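You operate a simulated robot arm through the tools that you are given. There is no shell and no other tool.

You run a simulated robot arm. Do the job below in one go: nothing can be reset, and whatever is moved stays where it is left.

JOB
Put things in order on the island top. At the end: the honey jar from the island top stands on top of the white butter dish; the clear glass with a red band stands where the salt mill stood; the red apple is in the black baking tin; the salt mill stands where the honey jar stood; whatever was shut is shut again. Leave all else as you found it, and nothing knocked over.

It is judged by the outcome, as a careful person would: the job done as asked, and still so three seconds after it is handed in. It fails if anything else is knocked over, pushed out of place, dropped, spilled or broken.

ROBOT AND FRAMES
A 7-joint arm with a two-finger parallel gripper, fixed in place. Base frame: the origin is at the foot of the arm, x ahead of it, y to its left, z up; the work surface is at about z = 0. Lengths are in m, angles in degrees, forces in N, time in s.
With the tool pointing down near the work surface it reaches from about 0.22 to 0.58 m from the base axis. Its first joint turns from -66.0 to 66.0 degrees. Payload 2.5 kg.
The tool frame sits at the grasp point between the pads (the TCP): z along the fingers, y along the line on which they close. The tips reach 0.023 m beyond it. The gripper opens to 0.094 m. The fingers are 0.038 m wide and 0.01 m thick; the gripper's body (0.054 by 0.096 m) begins 0.039 m behind the TCP.
Orientation is that of the tool frame in the base frame, as a unit quaternion [w, x, y, z]. With the fingers straight down and closing along the base's y, the tool's x points along the base's -x, its y along +y and its z along -z.

CONTROLS
- The arm moves only by the tool drive_tool. Its arguments are lists of equal length, an entry for each row: "linear": the shift along the tool's x, y, z in units of 30 mm (1.0 is 30 mm), a list of three; "dr": the turn, a rotation vector about the tool's x, y, z in units of 5 degrees (1.0 is 5 degrees), a list of three. In form: {"linear": [[tx, ty, tz], ...], "dr": [[wx, wy, wz], ...]}. A call has 1 to 20 rows; each row shifts and turns the commanded pose from where the row before left it, along the tool's axes as they then stand. "fingers" is the opening, from 0 (shut) to 1 (fully open), set as the call begins (left out, the last holds). A call with a number of a shift or a turn outside -1 to 1 is refused whole. Rows are played at 5 a second. More than 0.05 m and 8.6 degrees between two rows, or a gripper value outside its range, and nothing of the call is played. A pose out of reach is approached as far as the arm can. The call stops where the force on the tool passes 40 N (or 10 N more than at its start, if that is more) or the arm is blocked; 0.2 s more then pass. The fingers move at their own pace (about 0.108 m/s each) and stop on an object; they squeeze with about 25 N. The grip force told is the motor's: it shows also when the fingers shut on nothing. Time passes only in rows, and 0.2 s behind the last, so rows that do not move let the fingers close. It gives the time, the measured TCP pose, the force on the tool (base axes), the opening and the grip force at its end, in the units of the frame above (readings bear some noise), with the torque about the TCP (base axes, N m) and any sound that the robot's microphone picked up.
- Cameras (640 x 400 px; columns grow to the right, rows downward): "scene" is fixed at [0.1266, -0.4249, 0.5236]; the picture's right is [0.71, -0.70, 0.00], its down [-0.52, -0.53, -0.67] and it looks along [0.47, 0.48, -0.74] (base axes); focal length 263 px, centre (320, 200). "wrist" rides on the gripper at [0.086, 0.016, -0.074] in the tool frame; the picture's right is [-0.18, 0.98, 0.00], its down [-0.58, -0.11, -0.81] and it looks along [-0.79, -0.15, 0.59] (tool axes); focal length 243 px, centre (320, 200).
- capture(camera): a new picture of that camera. It takes no simulated time.
- point_at(camera, pixels): there is no depth. For up to 12 entries [column, row, z] of the newest picture of that camera ("zoom" is the newest enlarged one), the place [x, y] in the base frame at which the ray of that pixel passes the height z, good to about 0.002 m. It takes no simulated time.
- zoom(camera, box): a new picture of the part [left, top, right, bottom] of that camera's present view, enlarged. It takes no simulated time.
- job_done(): hands the job in; it is judged then, once.

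Unless the task says otherwise, let go and move clear before handing in.

The tools are called after "Request:" as a command line: name --argument value ..., lists and objects as JSON in quotes. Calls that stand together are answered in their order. drive_tool: Moves the arm, as the interface text tells. Its arguments: {"type":"object","properties":{"linear":{"type":"array","items":{"type":"array","items":{"type":"number"}}},"dr":{"type":"array","items":{"type":"array","items":{"type":"number"}}},"fingers":{"type":"number"}},"required":["linear","dr"]} The other tools are called the same way: capture (camera) takes a picture; point_at (camera, pixels) gives the place at which the rays of pixels pass given heights; zoom (camera, box) takes an enlarged picture of a part of a camera's view; job_done () hands the job in.

At the start:

```text
clock: 0.0
tool_pos: [0.3331, -0.2097, 0.3176]
tcp_rot: [0.001, 0.0, 1.0, 0.0]
force: [0.0, -0.6, -0.2]
ft_torque: [-0.01, -0.04, 0.03]
finger_gap: 0.0939
grip_force: 0.1
```

scene: 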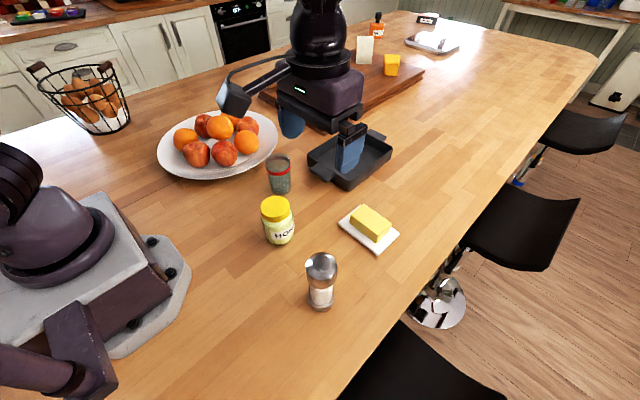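
wrist: 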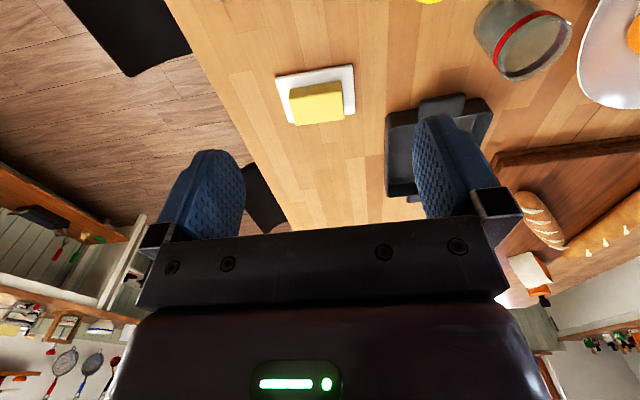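

The scene picture shows a honey jar (277,220), a salt mill (320,280), a red-banded glass (279,173), a butter dish (370,228), a black tin (350,160) and a fruit plate (218,145). I'll enlarge these areas before moving.

Request:
zoom --camera "scene" --box '[220, 130, 420, 330]'

Request:
zoom --camera "scene" --box '[140, 80, 300, 200]'

Request:
zoom --camera "scene" --box '[300, 0, 500, 120]'

```text
2.00 times, centred on (320, 230) of scene
```

zoom: 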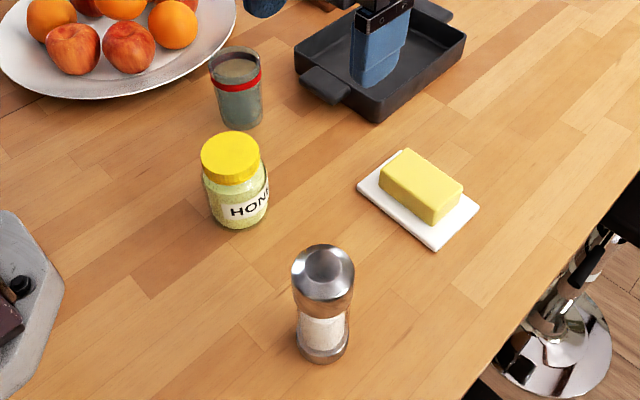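

```text
3.33 times, centred on (220, 140) of scene
```

zoom: 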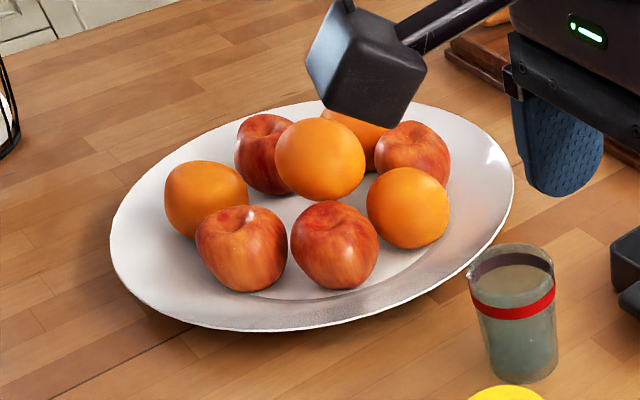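

```text
3.20 times, centred on (400, 60) of scene
```

zoom: 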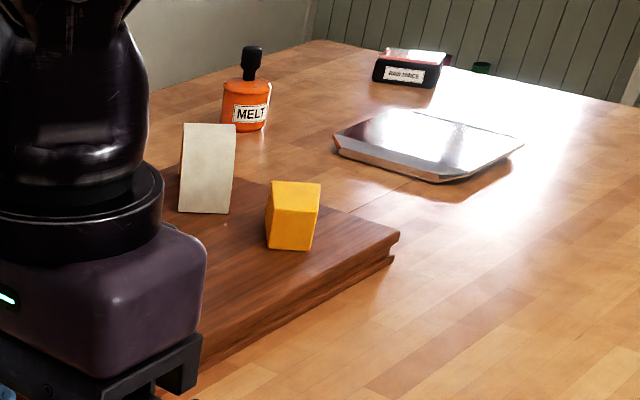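

The fruit plate holds several reddish fruits and the glass may hold liquid. I'll measure where things are on the table plane.

Request:
point_at --camera "scene" --pixels '[[320, 305, 0.0], [279, 240, 0.0], [280, 190, 0.0], [368, 232, 0.0], [338, 212, 0.0], [398, 236, 0.0], [378, 253, 0.0], [218, 160, 0.0], [225, 152, 0.03], [197, 153, 0.03], [347, 188, 0.0], [392, 152, 0.04]]'

Request:
capture --camera "wrist"

```text
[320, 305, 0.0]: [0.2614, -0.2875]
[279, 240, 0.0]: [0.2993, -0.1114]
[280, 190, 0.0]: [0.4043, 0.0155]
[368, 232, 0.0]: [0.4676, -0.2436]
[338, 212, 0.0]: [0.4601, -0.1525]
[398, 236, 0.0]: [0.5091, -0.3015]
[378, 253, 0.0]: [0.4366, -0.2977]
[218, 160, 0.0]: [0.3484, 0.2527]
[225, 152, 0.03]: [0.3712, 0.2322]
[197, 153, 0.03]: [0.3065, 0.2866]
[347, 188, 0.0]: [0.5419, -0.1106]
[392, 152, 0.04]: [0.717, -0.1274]
```

```text
taken
```

wrist: 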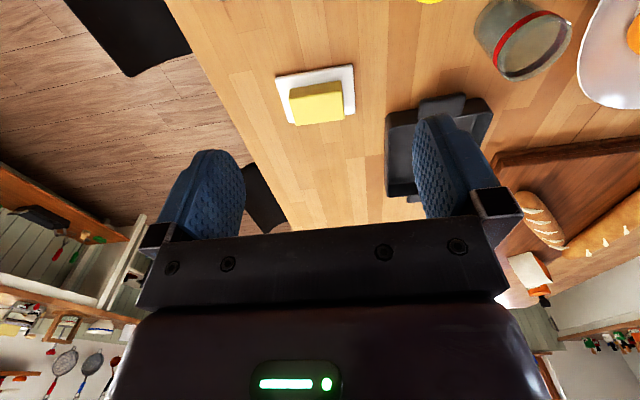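

The plate centres around (0.35, 0.25), within reach. I'll enlarge the fruit further to tell which is the red apple.

Request:
zoom --camera "scene" --box '[165, 100, 275, 175]'

Request:
zoom --camera "scene" --box '[20, 50, 140, 140]'

Request:
zoom --camera "scene" --box '[0, 0, 240, 120]'

Request:
zoom --camera "scene" --box '[250, 80, 450, 205]'

```text
5.33 times, centred on (220, 138) of scene
```

zoom: 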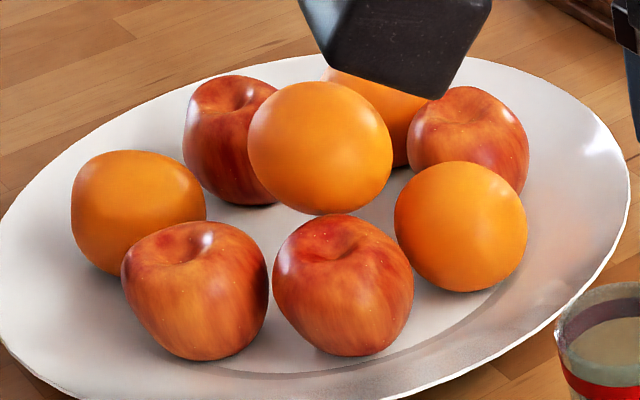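

```text
4.44 times, centred on (80, 95) of scene
```

zoom: 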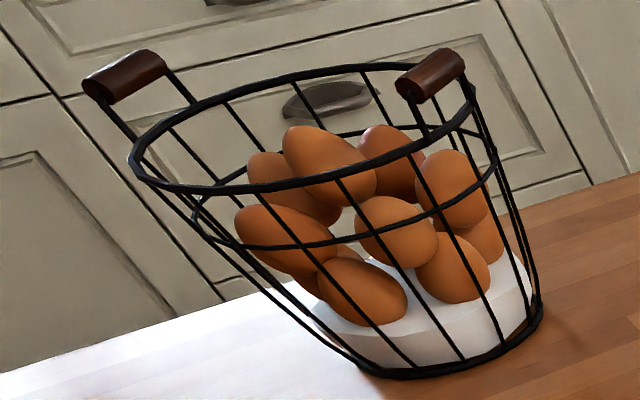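

```text
2.67 times, centred on (120, 60) of scene
```

zoom: 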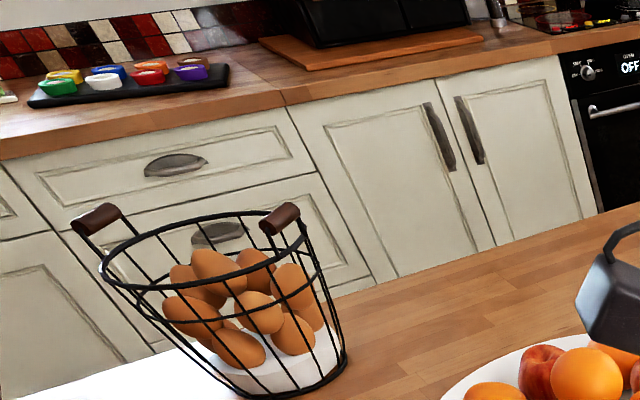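

```text
3.20 times, centred on (350, 142) of scene
```

zoom: 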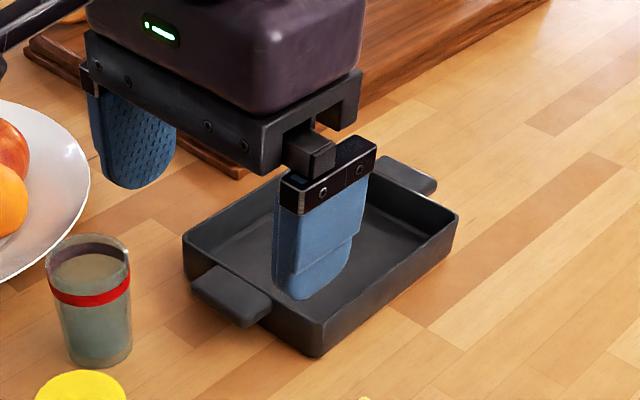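

All four reddish fruits look alike from here. I'll turn the wrist camera towards the plate to study the fruit from another angle.

Request:
drive_tool --linear '[[0, 0, 0], [0, 0, 0], [0, 0, 0], [0, 0, 0], [0, 0, 0], [0, 0, 0], [0, 0, 0], [0, 0, 0], [0, 0, 0], [0, 0, 0], [0, 0, 0], [0, 0, 0], [0, 0, 0], [0, 0, 0], [0, 0, 0], [0, 0, 0]]' --dr '[[0, 0, -1], [0, 0, -1], [0, 0, -1], [0, 0, -1], [0, 0, -1], [0, 0, -1], [0, 0, -1], [0, 0, -1], [0, 0, -1], [0, 0, -1], [0, 0, -1], [0, 0, -1], [0, 0, -1], [0, 0, -1], [0, 0, -1], [0, 0, -1]]' --fingers 1

Request:
capture --camera "wrist"

Request:
capture --camera "scene"

```text
clock: 3.4
tool_pos: [0.3321, -0.2113, 0.3175]
tcp_rot: [0.0, -0.644, 0.765, 0.0]
force: [0.0, 0.4, -0.2]
ft_torque: [-0.03, 0.02, -0.02]
finger_gap: 0.0938
grip_force: 0.1
```

```text
taken
```

wrist: 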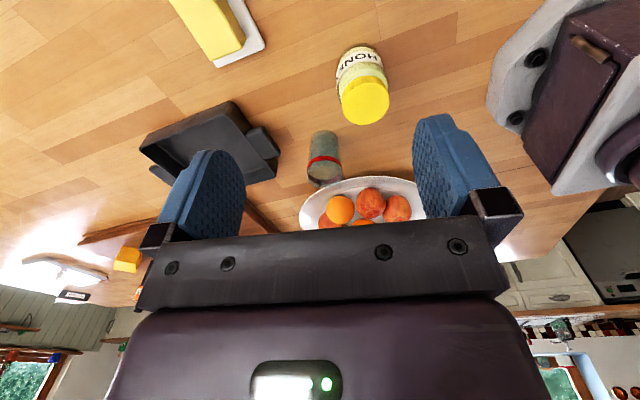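

```text
taken
```

scene: 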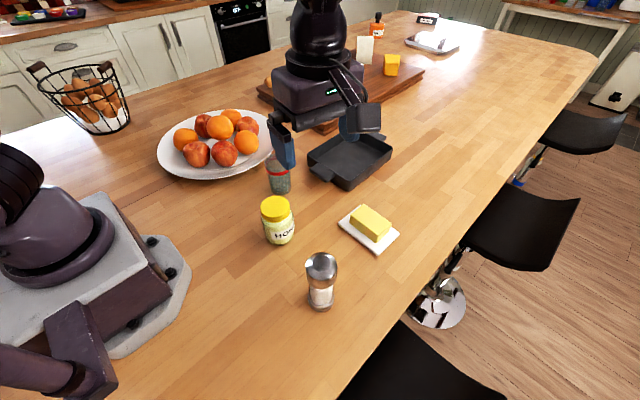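

The rotated wrist view now shows the plate at (360,205). I'll slide about 0.17 m toward it for a closer look at the fruit.

Request:
drive_tool --linear '[[-1, 0, 0], [-1, 0, 0], [-1, 0, 0], [-1, 0, 0], [-1, 0, 0], [-1, 0, 0]]' --dr '[[0, 0, 0], [0, 0, 0], [0, 0, 0], [0, 0, 0], [0, 0, 0], [0, 0, 0]]'

Request:
capture --camera "wrist"

Request:
capture --camera "scene"

```text
clock: 4.8
tool_pos: [0.3639, -0.0327, 0.3178]
tcp_rot: [0.0, -0.643, 0.766, 0.0]
force: [-0.3, 0.1, 0.0]
ft_torque: [-0.01, 0.0, -0.03]
finger_gap: 0.0938
grip_force: 0.1
```

```text
taken
```

wrist: 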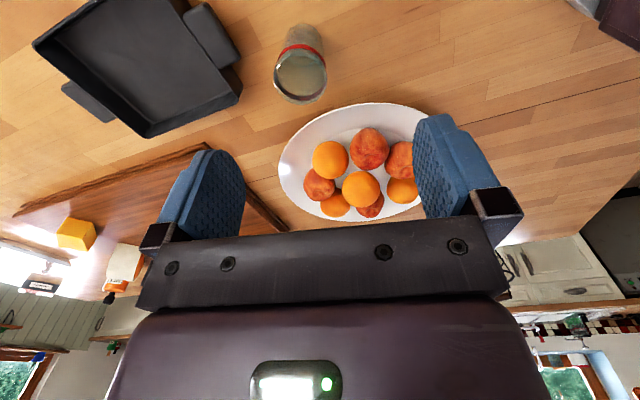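

```text
taken
```

scene: 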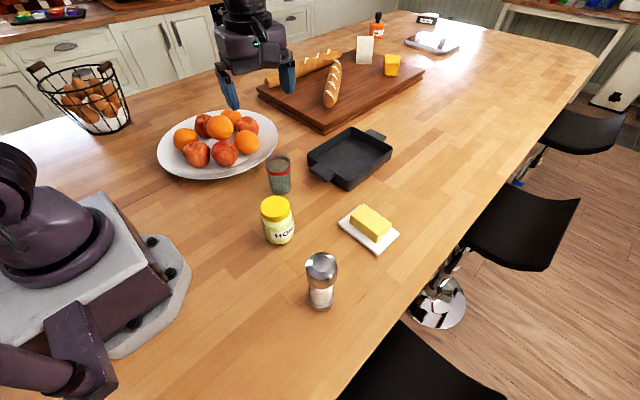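

Request:
zoom --camera "wrist" --box '[270, 95, 440, 225]'

Request:
zoom --camera "scene" --box '[155, 100, 285, 185]'

Request:
zoom --camera "scene" --box '[250, 120, 410, 220]'

Request:
zoom --camera "scene" --box '[240, 30, 440, 150]'

```text
3.08 times, centred on (355, 160) of wrist
```

zoom: 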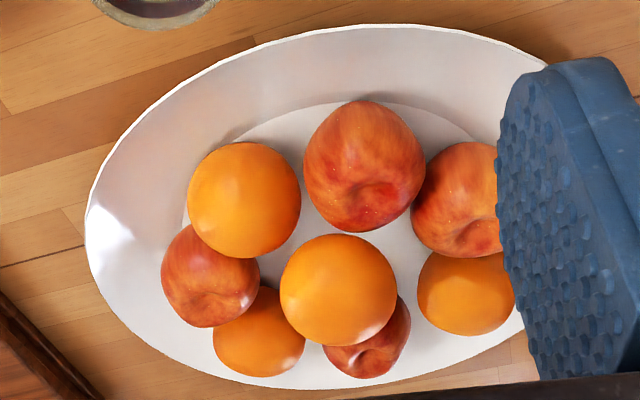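

```text
4.71 times, centred on (220, 142) of scene
```

zoom: 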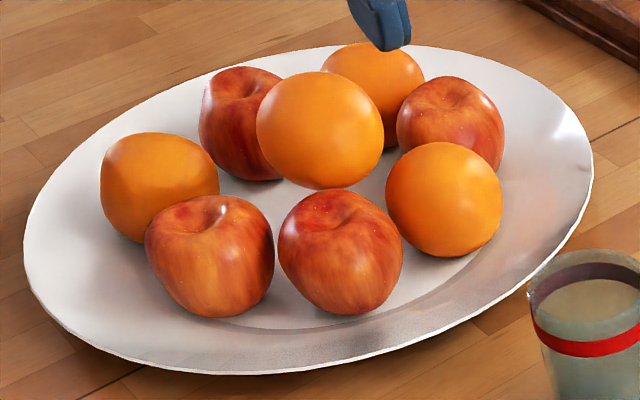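

```text
4.00 times, centred on (330, 170) of scene
```

zoom: 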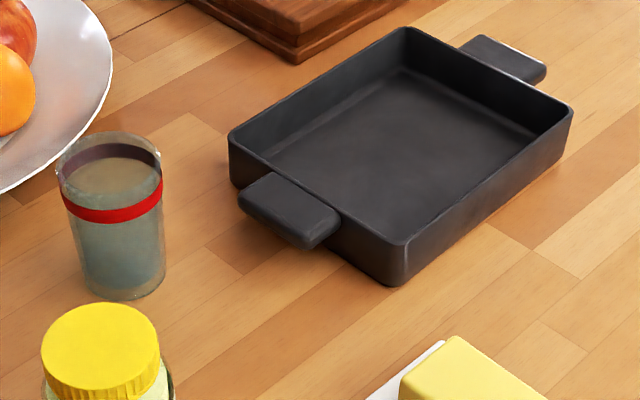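

```text
3.20 times, centred on (340, 90) of scene
```

zoom: 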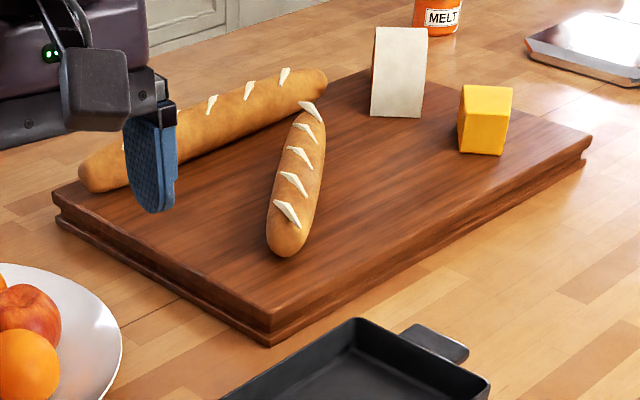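

The plate carries four similar red apples and four oranges, and I see no other apple yet. I'll enlarge the individual red fruits further to look for any difference.

Request:
zoom --camera "wrist" --box '[300, 120, 364, 160]'

Request:
zoom --camera "wrist" --box '[300, 180, 380, 225]'

Request:
zoom --camera "wrist" --box '[345, 120, 425, 175]'

Request:
zoom --camera "scene" --box '[180, 110, 260, 170]'

```text
10.00 times, centred on (332, 140) of wrist
```

zoom: 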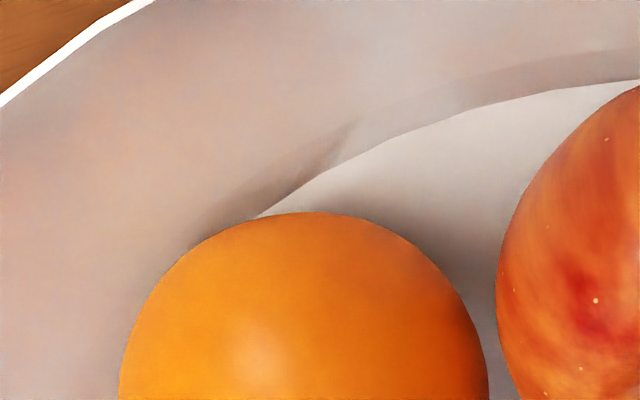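

```text
8.00 times, centred on (340, 202) of wrist
```

zoom: 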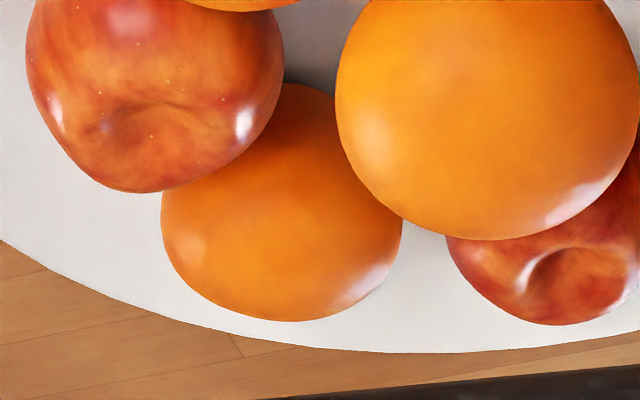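

```text
7.27 times, centred on (385, 148) of wrist
```

zoom: 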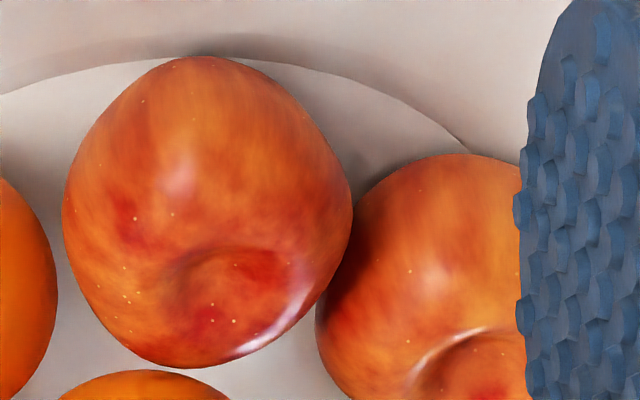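

```text
6.67 times, centred on (220, 140) of scene
```

zoom: 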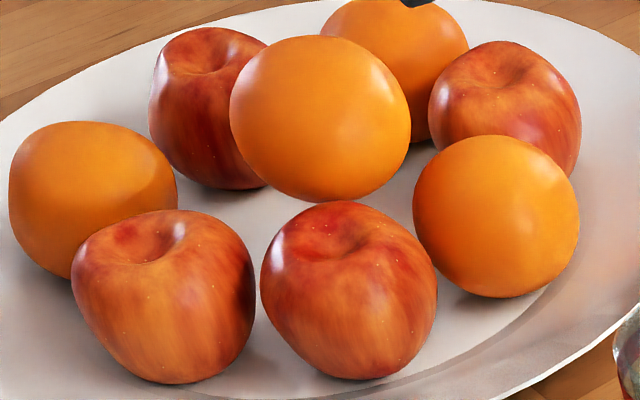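

All four red fruits share one look and lie in a ring, alternating with oranges. I'll take a view from above by moving over and tilting the wrist camera, to measure the gaps for the fingers.

Request:
drive_tool --linear '[[-1, 0.4, 0], [-1, 0.4, 0], [-1, 0.4, 0], [-1, 0.4, 0], [-1, 0.3, 0], [0, 0, 0], [0, 0, 0], [0, 0, 0], [0, 0, 0], [0, 0, 0], [0, 0, 0], [0, 0, 0], [0, 0, 0]]' --dr '[[0, 0, 0], [0, 0, 0], [0, 0, 0], [0, 0, 0], [0, 0, 0], [0, 1, 0], [0, 1, 0], [0, 1, 0], [0, 1, 0], [0, 1, 0], [0, 1, 0], [0, 1, 0], [0, 1, 0]]'

Request:
capture --camera "wrist"

Request:
capture --camera "scene"

```text
clock: 7.6
tool_pos: [0.3347, 0.1245, 0.3184]
tcp_rot: [-0.262, -0.604, 0.719, -0.221]
force: [0.9, -0.9, 0.6]
ft_torque: [0.01, -0.02, -0.02]
finger_gap: 0.0942
grip_force: 0.1
```

```text
taken
```

wrist: 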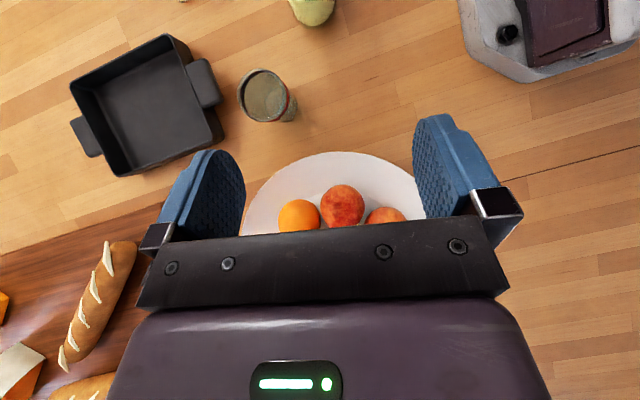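

```text
taken
```

scene: 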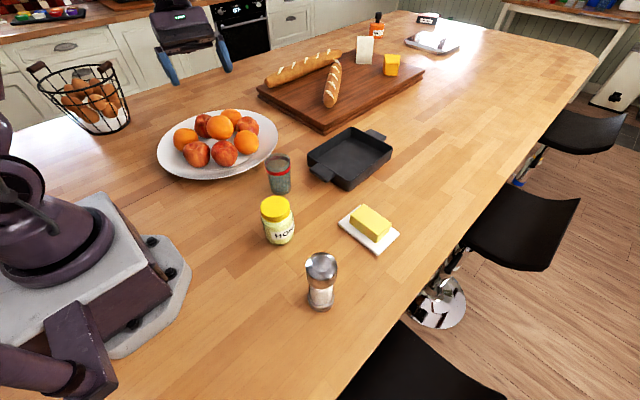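

The view from above works, but the gripper hides most of the fruit. I'll move about 0.12 m further along +y.

Request:
drive_tool --linear '[[-0.75, 0.17, -0.63], [-0.75, 0.17, -0.63], [-0.75, 0.17, -0.63], [-0.75, 0.17, -0.63]]' --dr '[[0, 0, 0], [0, 0, 0], [0, 0, 0], [0, 0, 0]]'

Request:
capture --camera "wrist"

```text
clock: 8.6
tool_pos: [0.3345, 0.242, 0.3174]
tcp_rot: [-0.262, -0.604, 0.72, -0.22]
force: [0.3, -0.4, 0.0]
ft_torque: [0.0, -0.02, 0.02]
finger_gap: 0.0939
grip_force: 0.1
```

```text
taken
```

wrist: 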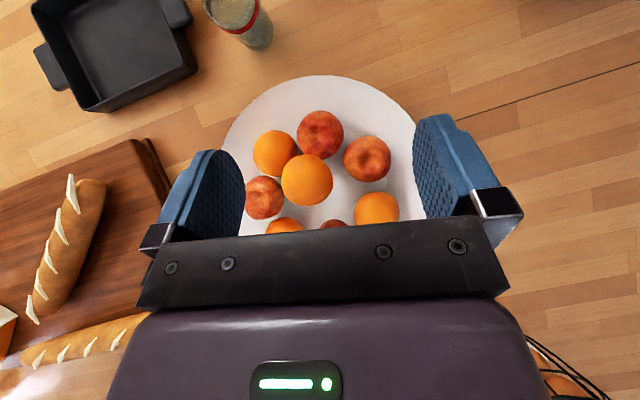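

Request:
zoom --camera "wrist" --box '[230, 75, 420, 230]'

Request:
point_at --camera "wrist" --pixels '[[320, 134, 0.05], [367, 158, 0.05], [274, 152, 0.05], [307, 180, 0.08], [264, 197, 0.05], [376, 208, 0.05], [297, 134, 0.05], [343, 134, 0.05], [343, 158, 0.05], [391, 158, 0.05], [320, 111, 0.05], [320, 76, 0.02]]'

```text
2.58 times, centred on (325, 152) of wrist
```

zoom: 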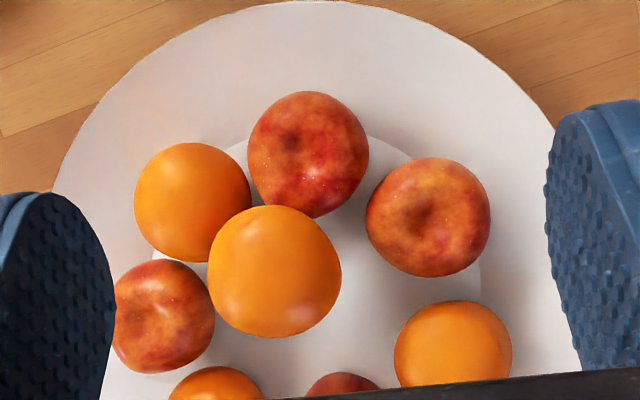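

```text
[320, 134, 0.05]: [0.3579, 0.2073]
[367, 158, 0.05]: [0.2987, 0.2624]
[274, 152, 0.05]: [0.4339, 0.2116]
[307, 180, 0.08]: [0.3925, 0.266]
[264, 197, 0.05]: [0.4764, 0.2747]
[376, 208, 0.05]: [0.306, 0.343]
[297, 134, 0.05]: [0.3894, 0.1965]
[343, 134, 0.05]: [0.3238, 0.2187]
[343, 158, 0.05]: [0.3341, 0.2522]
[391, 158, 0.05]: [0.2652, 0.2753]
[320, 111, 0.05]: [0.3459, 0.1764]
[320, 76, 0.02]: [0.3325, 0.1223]
```

The view from above gives the fruit centres at about z = 0.047. The top orange at (307,180) seems to touch nothing, so the plate may be a fixed display. I'll check the remaining places for another red apple, starting with the egg basket and the counters.

Request:
zoom --camera "scene" --box '[50, 55, 130, 135]'

Request:
zoom --camera "scene" --box '[480, 0, 640, 120]'

Request:
zoom --camera "scene" --box '[0, 140, 220, 400]'

Request:
zoom --camera "scene" --box '[200, 250, 440, 400]'

```text
5.00 times, centred on (90, 95) of scene
```

zoom: 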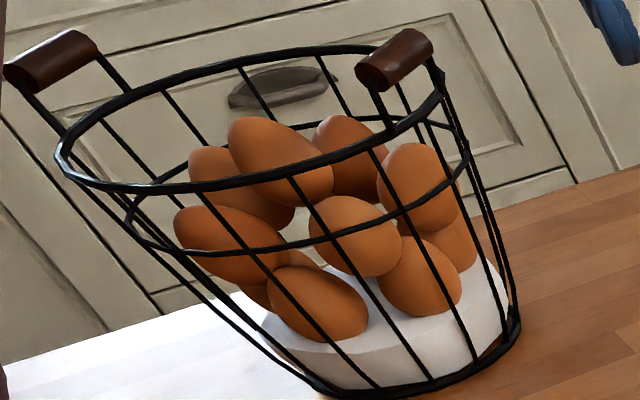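

```text
3.33 times, centred on (560, 60) of scene
```

zoom: 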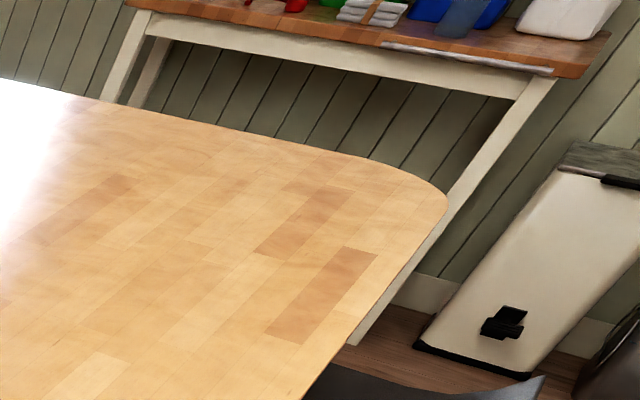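

```text
1.54 times, centred on (110, 270) of scene
```

zoom: 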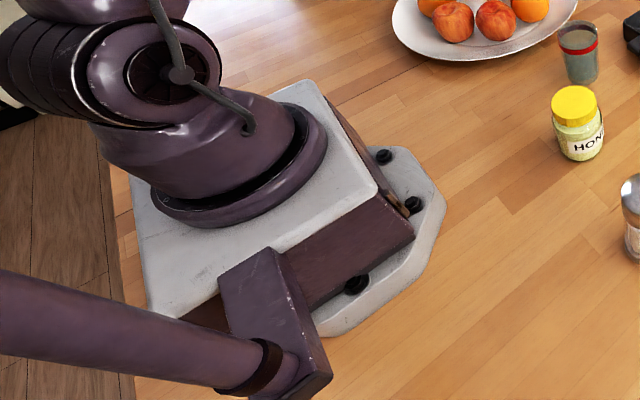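

```text
2.67 times, centred on (320, 325) of scene
```

zoom: 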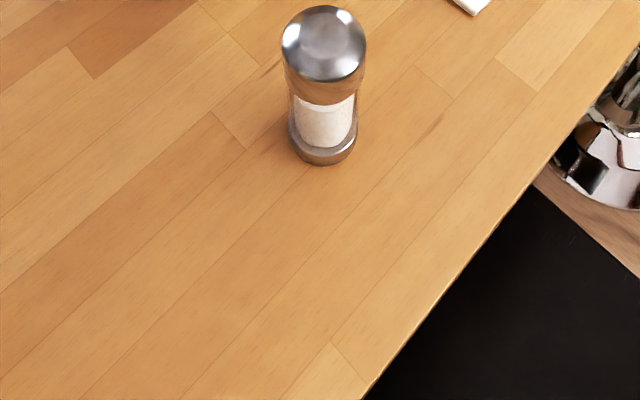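

No other apple shows anywhere in reach, so the apple must come from the plate, and I'll do it last. Next I'll slide the tilted camera back over the jar and mill to measure their positions from above.

Request:
drive_tool --linear '[[0.75, -0.17, 0.63], [0.75, -0.17, 0.63], [0.75, -0.17, 0.63], [0.75, -0.17, 0.63], [0.75, -0.17, 0.63], [0.75, -0.17, 0.63], [0.75, -0.17, 0.63], [0.75, -0.17, 0.63], [0.75, -0.17, 0.63], [0.75, -0.17, 0.63], [0.75, -0.17, 0.63], [0.75, -0.17, 0.63]]' --dr '[[0, 0, 0], [0, 0, 0], [0, 0, 0], [0, 0, 0], [0, 0, 0], [0, 0, 0], [0, 0, 0], [0, 0, 0], [0, 0, 0], [0, 0, 0], [0, 0, 0], [0, 0, 0]]'

Request:
capture --camera "wrist"

```text
clock: 11.2
tool_pos: [0.3327, -0.1149, 0.3162]
tcp_rot: [-0.262, -0.604, 0.72, -0.22]
force: [1.2, 0.1, -0.1]
ft_torque: [0.0, 0.0, 0.0]
finger_gap: 0.0941
grip_force: 0.1
```

```text
taken
```

wrist: 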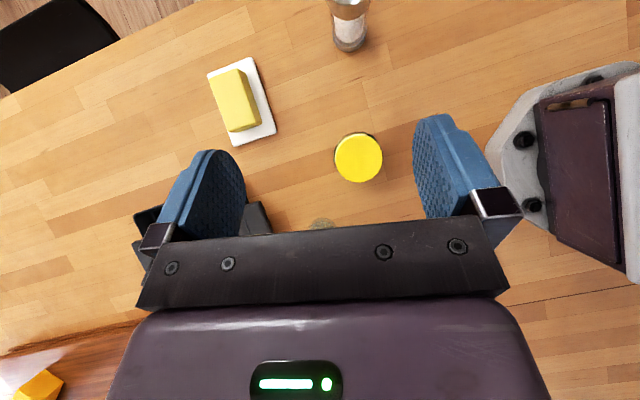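

From above I see the jar lid at (358,157), the butter dish at (242,100) and the mill foot at (349,35). I'll enlarge and measure.

Request:
zoom --camera "wrist" --box '[190, 0, 400, 190]'

Request:
point_at --camera "wrist" --pixels '[[358, 157, 0.1], [358, 157, 0.0], [207, 74, 0.005], [252, 57, 0.005], [277, 133, 0.005], [233, 147, 0.005], [210, 75, 0.04], [243, 69, 0.04], [259, 125, 0.04], [229, 132, 0.04], [349, 40, 0.0], [349, 50, 0.0]]'

```text
2.11 times, centred on (295, 95) of wrist
```

zoom: 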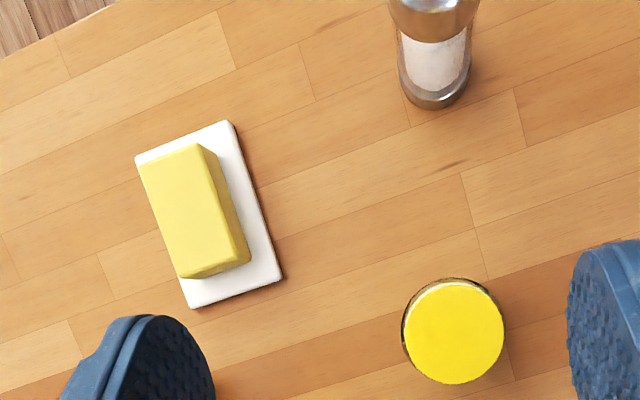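

```text
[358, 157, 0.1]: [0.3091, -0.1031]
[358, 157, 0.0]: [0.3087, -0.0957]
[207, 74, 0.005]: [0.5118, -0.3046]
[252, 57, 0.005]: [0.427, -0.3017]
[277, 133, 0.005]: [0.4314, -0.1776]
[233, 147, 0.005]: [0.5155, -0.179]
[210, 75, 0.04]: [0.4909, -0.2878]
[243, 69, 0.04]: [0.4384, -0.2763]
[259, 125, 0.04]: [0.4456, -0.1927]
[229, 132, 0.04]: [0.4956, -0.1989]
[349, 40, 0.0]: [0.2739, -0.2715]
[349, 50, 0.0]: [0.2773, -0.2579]
```

The dish spans about x 0.43–0.515 and y −0.303 to −0.178. I'll take tight scene zooms of the jar, mill, butter and glass to get heights.

Request:
zoom --camera "scene" --box '[250, 185, 310, 250]'

Request:
zoom --camera "scene" --box '[290, 245, 350, 315]'

Request:
zoom --camera "scene" --box '[330, 195, 410, 260]'

Request:
zoom --camera "scene" --box '[250, 145, 310, 205]'

```text
6.15 times, centred on (280, 218) of scene
```

zoom: 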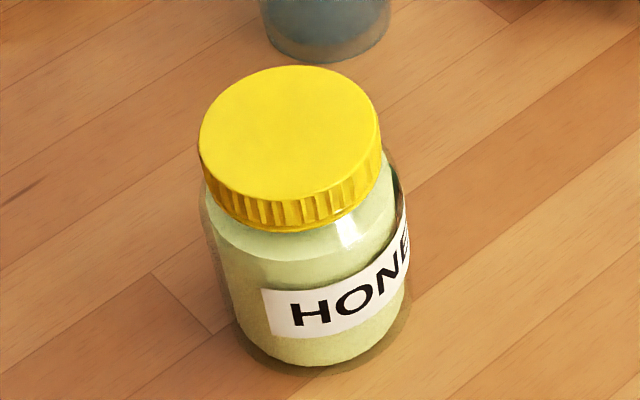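

```text
5.71 times, centred on (320, 280) of scene
```

zoom: 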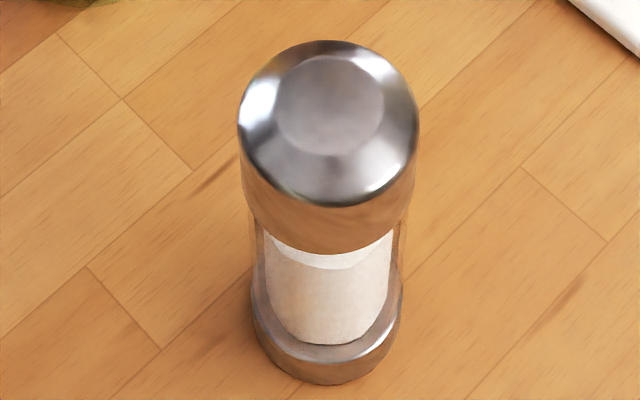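

```text
6.15 times, centred on (370, 228) of scene
```

zoom: 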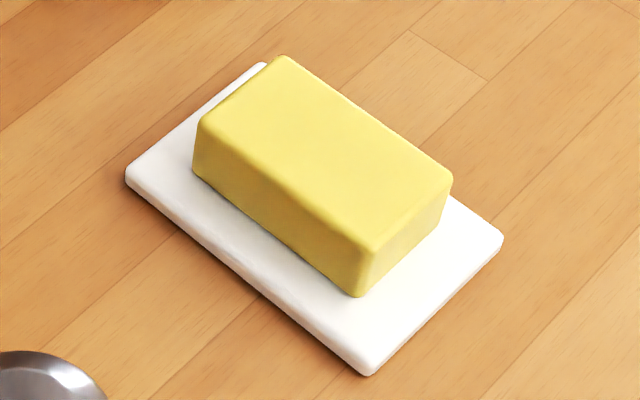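

```text
6.67 times, centred on (280, 175) of scene
```

zoom: 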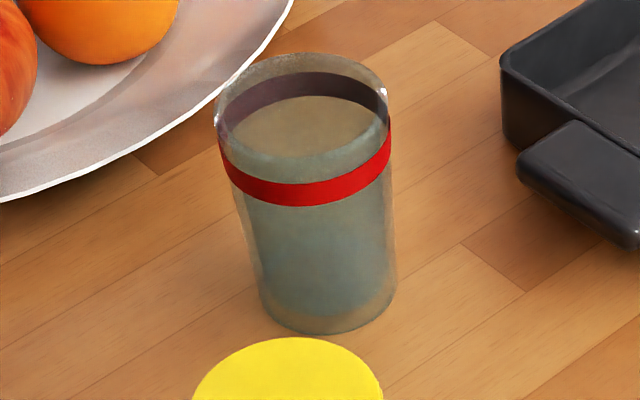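

Heights come out at jar top about 0.108 at (0.309,−0.103), butter top about 0.04 with centre (0.473,−0.239), and mill top about 0.15 at (0.272,−0.28). The glass at (0.41,0.026) holds liquid. I'll untilt the tool and turn back to the simple yaw.

Request:
drive_tool --linear '[[0, 0, 0], [0, 0, 0], [0, 0, 0], [0, 0, 0], [0, 0, 0], [0, 0, 0], [0, 0, 0], [0, 0, 0], [0, 0, 0], [0, 0, 0], [0, 0, 0], [0, 0, 0], [0, 0, 0], [0, 0, 0], [0, 0, 0], [0, 0, 0], [0, 0, 0], [0, 0, 0]]' --dr '[[0, -1, 0], [0, -1, 0], [0, -1, 0], [0, -1, 0], [0, -1, 0], [0, -1, 0], [0, -1, 0], [0, -1, 0], [0, 0, 1], [0, 0, 1], [0, 0, 1], [0, 0, 1], [0, 0, 1], [0, 0, 1], [0, 0, 1], [0, 0, 1], [0, 0, 1], [0, 0, 1]]'

Request:
drive_tool --linear '[[0, 0, 0], [0, 0, 0], [0, 0, 0], [0, 0, 0], [0, 0, 0], [0, 0, 0], [0, 0, 0]]' --dr '[[0, 0, 1], [0, 0, 1], [0, 0, 1], [0, 0, 1], [0, 0, 1], [0, 0, 1], [0, 0, 0]]'

Request:
capture --camera "wrist"

Request:
capture --camera "scene"

```text
clock: 15.0
tool_pos: [0.3328, -0.1138, 0.3181]
tcp_rot: [0.0, -0.258, 0.966, 0.0]
force: [-0.5, -0.4, -0.5]
ft_torque: [0.0, 0.0, 0.01]
finger_gap: 0.094
grip_force: 0.1
```

```text
clock: 16.6
tool_pos: [0.3343, -0.1132, 0.3176]
tcp_rot: [0.0, 0.001, 1.0, -0.001]
force: [0.2, -0.3, -0.1]
ft_torque: [0.0, 0.02, -0.02]
finger_gap: 0.0939
grip_force: 0.2
```

```text
taken
```

wrist: 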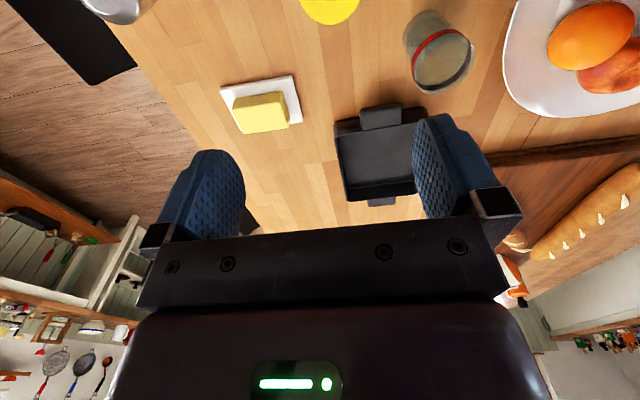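

```text
taken
```

scene: 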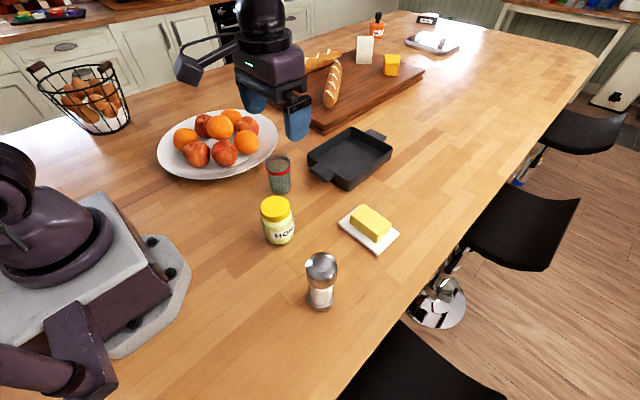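

The tool is vertical again with tool x along −x. I'll move over the jar at (0.309,−0.103) and come down to z = 0.16, just above its lid, then check the alignment.

Request:
drive_tool --linear '[[0.42, 0.17, 0], [0.42, 0.17, 0], [0, 0, 0.88], [0, 0, 0.88], [0, 0, 0.88], [0, 0, 0.88], [0, 0, 0.88], [0, 0, 0.85]]' --dr '[[0, 0, 0], [0, 0, 0], [0, 0, 0], [0, 0, 0], [0, 0, 0], [0, 0, 0], [0, 0, 0], [0, 0, 0]]' --fingers 1

Request:
zoom --camera "scene" --box '[210, 130, 370, 260]'

Request:
capture --camera "wrist"

```text
clock: 18.4
tool_pos: [0.3075, -0.1023, 0.1593]
tcp_rot: [0.0, 0.0, 1.0, 0.0]
force: [0.4, -1.1, -0.1]
ft_torque: [0.03, -0.06, 0.01]
finger_gap: 0.094
grip_force: 0.1
```

```text
3.08 times, centred on (290, 195) of scene
```

zoom: 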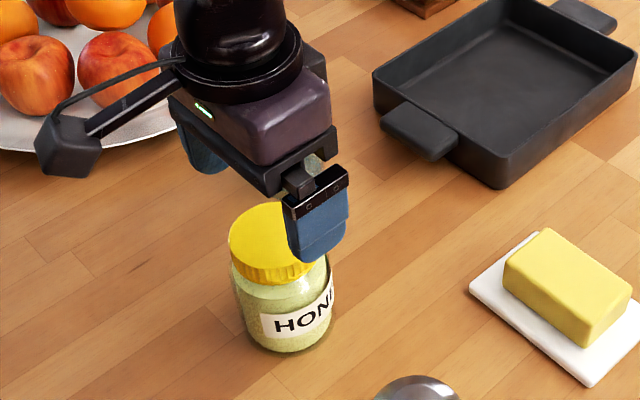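

```text
taken
```

wrist: 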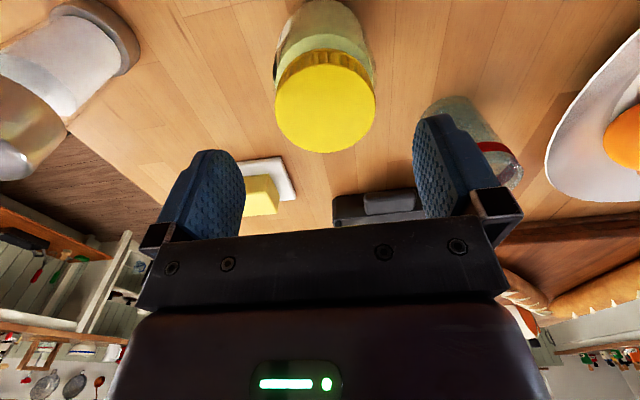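

The jar lid sits at (325,98) between the fingers. I'll check its centre and edges with rays at lid height.

Request:
point_at --camera "wrist" --pixels '[[325, 102, 0.108], [275, 98, 0.108], [376, 95, 0.108], [325, 153, 0.108], [323, 50, 0.108], [275, 75, 0.06], [375, 70, 0.06]]'

```text
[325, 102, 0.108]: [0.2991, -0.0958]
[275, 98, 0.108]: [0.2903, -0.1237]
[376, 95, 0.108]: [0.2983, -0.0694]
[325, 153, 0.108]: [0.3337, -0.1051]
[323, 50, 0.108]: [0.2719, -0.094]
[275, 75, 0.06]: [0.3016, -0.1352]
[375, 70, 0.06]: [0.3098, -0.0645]
```

Request:
point_at --camera "scene" --pixels '[[275.1, 206.6, 0.1], [275.1, 206.6, 0.105], [275.1, 206.6, 0.11], [321.75, 262.5, 0.15], [321.75, 262.5, 0.145], [321.75, 312.4, 0.0], [277.5, 161.2, 0.095], [277.5, 161.2, 0.1], [281.5, 194.9, 0.0]]'

```text
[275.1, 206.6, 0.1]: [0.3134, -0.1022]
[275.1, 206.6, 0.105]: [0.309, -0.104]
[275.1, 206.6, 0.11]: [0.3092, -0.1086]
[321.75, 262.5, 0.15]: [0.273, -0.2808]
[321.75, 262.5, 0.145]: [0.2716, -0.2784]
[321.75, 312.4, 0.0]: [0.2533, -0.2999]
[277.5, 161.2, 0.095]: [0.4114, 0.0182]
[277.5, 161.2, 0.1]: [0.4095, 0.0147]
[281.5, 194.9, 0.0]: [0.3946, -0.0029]
```

The jar centre comes out near (0.309,−0.101) with its top at about 0.105. I'll nudge over it and descend to z = 0.075 with the fingers open, without closing yet.

Request:
drive_tool --linear '[[-0.05, 0.05, 0.35], [0, 0, 0.6], [0, 0, 0.6], [0, 0, 0.6], [0, 0, 0.6], [0, 0, 0]]' --dr '[[0, 0, 0], [0, 0, 0], [0, 0, 0], [0, 0, 0], [0, 0, 0], [0, 0, 0]]' --fingers 1

Request:
zoom --camera "scene" --box '[210, 150, 370, 260]'

Request:
capture --camera "wrist"

```text
clock: 19.8
tool_pos: [0.3097, -0.1025, 0.0779]
tcp_rot: [0.0, 0.0, 1.0, 0.0]
force: [0.2, -0.5, -0.1]
ft_torque: [-0.02, 0.0, -0.05]
finger_gap: 0.0939
grip_force: 0.0
```

```text
3.64 times, centred on (290, 205) of scene
```

zoom: 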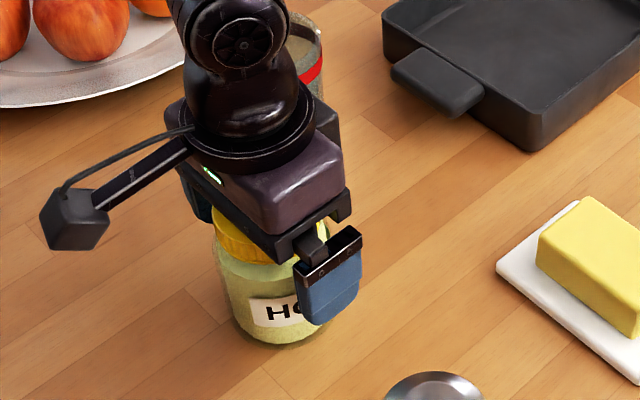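

```text
taken
```

wrist: 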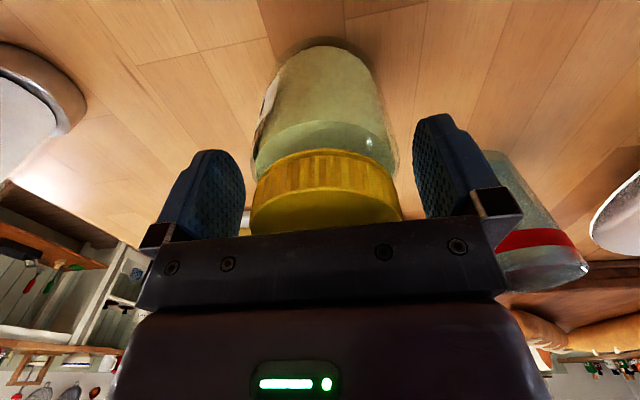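

The jar is centred between the pads (body 255–395, pads 245 and 415) with no contact force. I'll close the fingers.

Request:
drive_tool --linear '[[0, 0, 0], [0, 0, 0], [0, 0, 0], [0, 0, 0], [0, 0, 0]]' --dr '[[0, 0, 0], [0, 0, 0], [0, 0, 0], [0, 0, 0], [0, 0, 0]]' --fingers 0

Request:
capture --camera "wrist"

```text
clock: 21.0
tool_pos: [0.309, -0.1024, 0.0772]
tcp_rot: [0.0, 0.001, 1.0, 0.0]
force: [0.3, 0.4, -0.3]
ft_torque: [0.0, 0.01, -0.04]
finger_gap: 0.0702
grip_force: 25.0
```

```text
taken
```

wrist: 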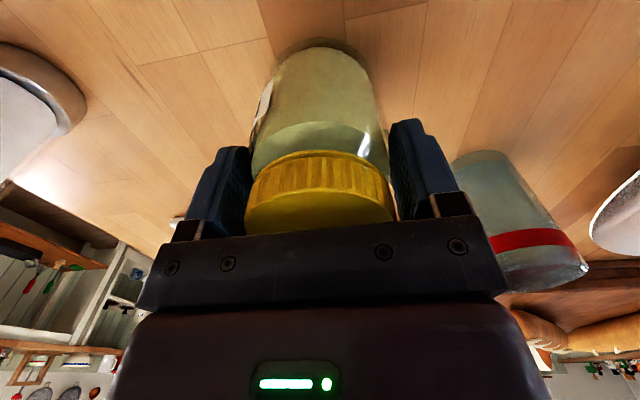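

The grip holds at a 70 mm gap with 25 N, so the jar's place is (0.309,−0.102). I'll lift it 90 mm.

Request:
drive_tool --linear '[[0, 0, -0.4], [0, 0, -0.6], [0, 0, -0.7], [0, 0, -0.7], [0, 0, -0.6]]' --dr '[[0, 0, 0], [0, 0, 0], [0, 0, 0], [0, 0, 0], [0, 0, 0]]'

Request:
capture --camera "scene"

```text
clock: 22.2
tool_pos: [0.3083, -0.1016, 0.1676]
tcp_rot: [0.0, 0.0, 1.0, -0.001]
force: [-0.4, -0.3, -4.4]
ft_torque: [0.01, 0.02, 0.04]
finger_gap: 0.0697
grip_force: 25.3
```

```text
taken
```

scene: 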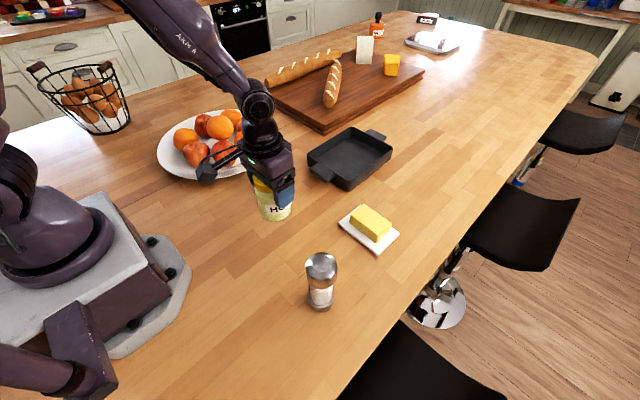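

The jar is lifted cleanly (4.4 N). I'll carry it over the butter block at (0.473,−0.239).

Request:
drive_tool --linear '[[-0.4, -0.33, 0], [-0.7, -0.58, 0], [-0.8, -0.67, 0], [-0.9, -0.75, 0], [-0.9, -0.75, 0], [-0.8, -0.67, 0], [-0.6, -0.5, 0], [-0.4, -0.33, 0], [0, 0, 0]]' --dr '[[0, 0, 0], [0, 0, 0], [0, 0, 0], [0, 0, 0], [0, 0, 0], [0, 0, 0], [0, 0, 0], [0, 0, 0], [0, 0, 0]]'

Request:
capture --camera "scene"

Request:
capture --camera "wrist"

```text
clock: 24.2
tool_pos: [0.4745, -0.2393, 0.1673]
tcp_rot: [0.0, 0.001, 1.0, 0.0]
force: [0.0, 0.5, -4.6]
ft_torque: [-0.01, -0.02, -0.02]
finger_gap: 0.0699
grip_force: 24.6
```

```text
taken
```

scene: 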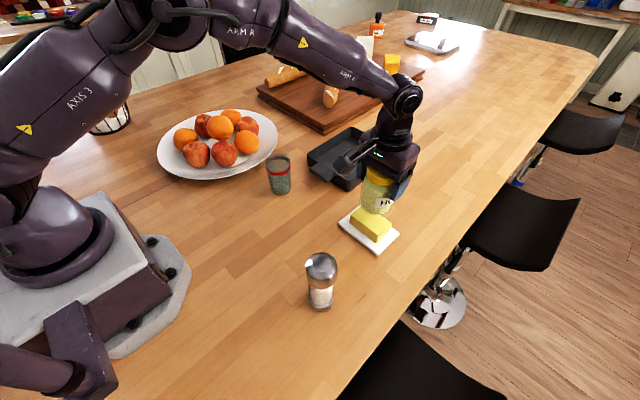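

```text
taken
```

wrist: 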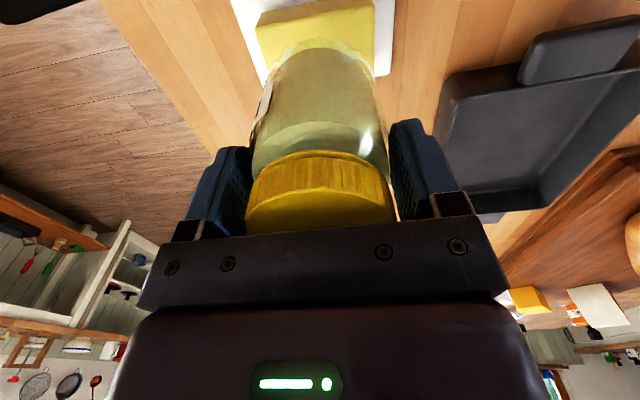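

The jar hangs centred above the butter block with 50 mm to go. I'll lower most of the way, then creep to contact.

Request:
drive_tool --linear '[[0, 0, 0.4], [0, 0, 0.4], [0, 0, 0.3], [0, 0, 0.2], [0, 0, 0]]' --dr '[[0, 0, 0], [0, 0, 0], [0, 0, 0], [0, 0, 0], [0, 0, 0]]'

Request:
zoom --camera "scene" --box '[320, 150, 440, 260]'

```text
clock: 25.4
tool_pos: [0.4744, -0.239, 0.127]
tcp_rot: [0.0, 0.0, 1.0, 0.0]
force: [0.8, 0.0, -4.8]
ft_torque: [0.01, 0.01, -0.03]
finger_gap: 0.0695
grip_force: 25.3
```

```text
3.64 times, centred on (380, 205) of scene
```

zoom: 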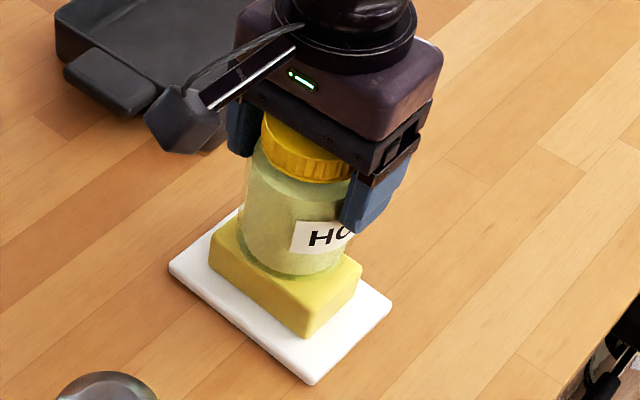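

The jar base is about 10 mm above the butter and looks centred. I'll creep down in 2 mm steps while watching the force.

Request:
drive_tool --linear '[[0, 0, 0.07], [0, 0, 0.07], [0, 0, 0.07], [0, 0, 0]]' --dr '[[0, 0, 0], [0, 0, 0], [0, 0, 0], [0, 0, 0]]'

```text
clock: 26.4
tool_pos: [0.4754, -0.2394, 0.1241]
tcp_rot: [0.001, 0.0, 1.0, 0.0]
force: [-3.2, 2.4, 8.7]
ft_torque: [0.11, 0.31, -0.12]
finger_gap: 0.0698
grip_force: 24.6
```

Contact: the vertical force went from −4.8 to +8.7 N at z = 0.124. I'll back off about 2 mm to ease the press before releasing.

Request:
drive_tool --linear '[[0, 0, -0.07], [0, 0, 0], [0, 0, 0]]' --dr '[[0, 0, 0], [0, 0, 0], [0, 0, 0]]'

Request:
zoom --camera "scene" --box '[330, 170, 420, 260]'

Request:
zoom --camera "wrist" --box '[200, 0, 440, 150]'

```text
clock: 27.2
tool_pos: [0.4738, -0.239, 0.124]
tcp_rot: [-0.001, 0.0, 1.0, 0.0]
force: [0.4, -0.6, -3.7]
ft_torque: [0.01, 0.0, 0.01]
finger_gap: 0.0697
grip_force: 25.1
```

```text
4.44 times, centred on (375, 215) of scene
```

zoom: 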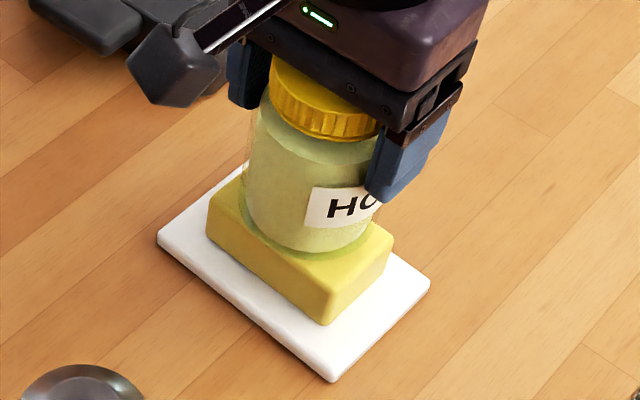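

```text
2.67 times, centred on (320, 75) of wrist
```

zoom: 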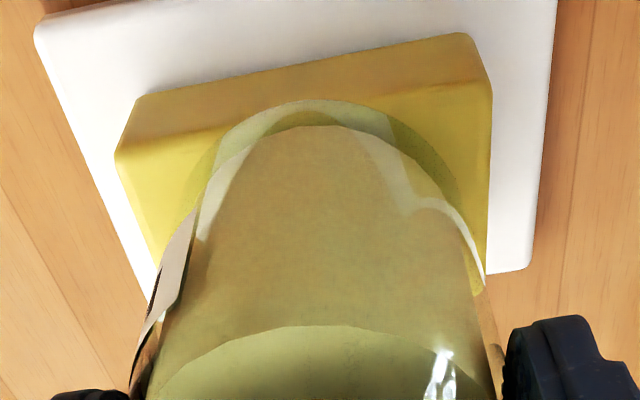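

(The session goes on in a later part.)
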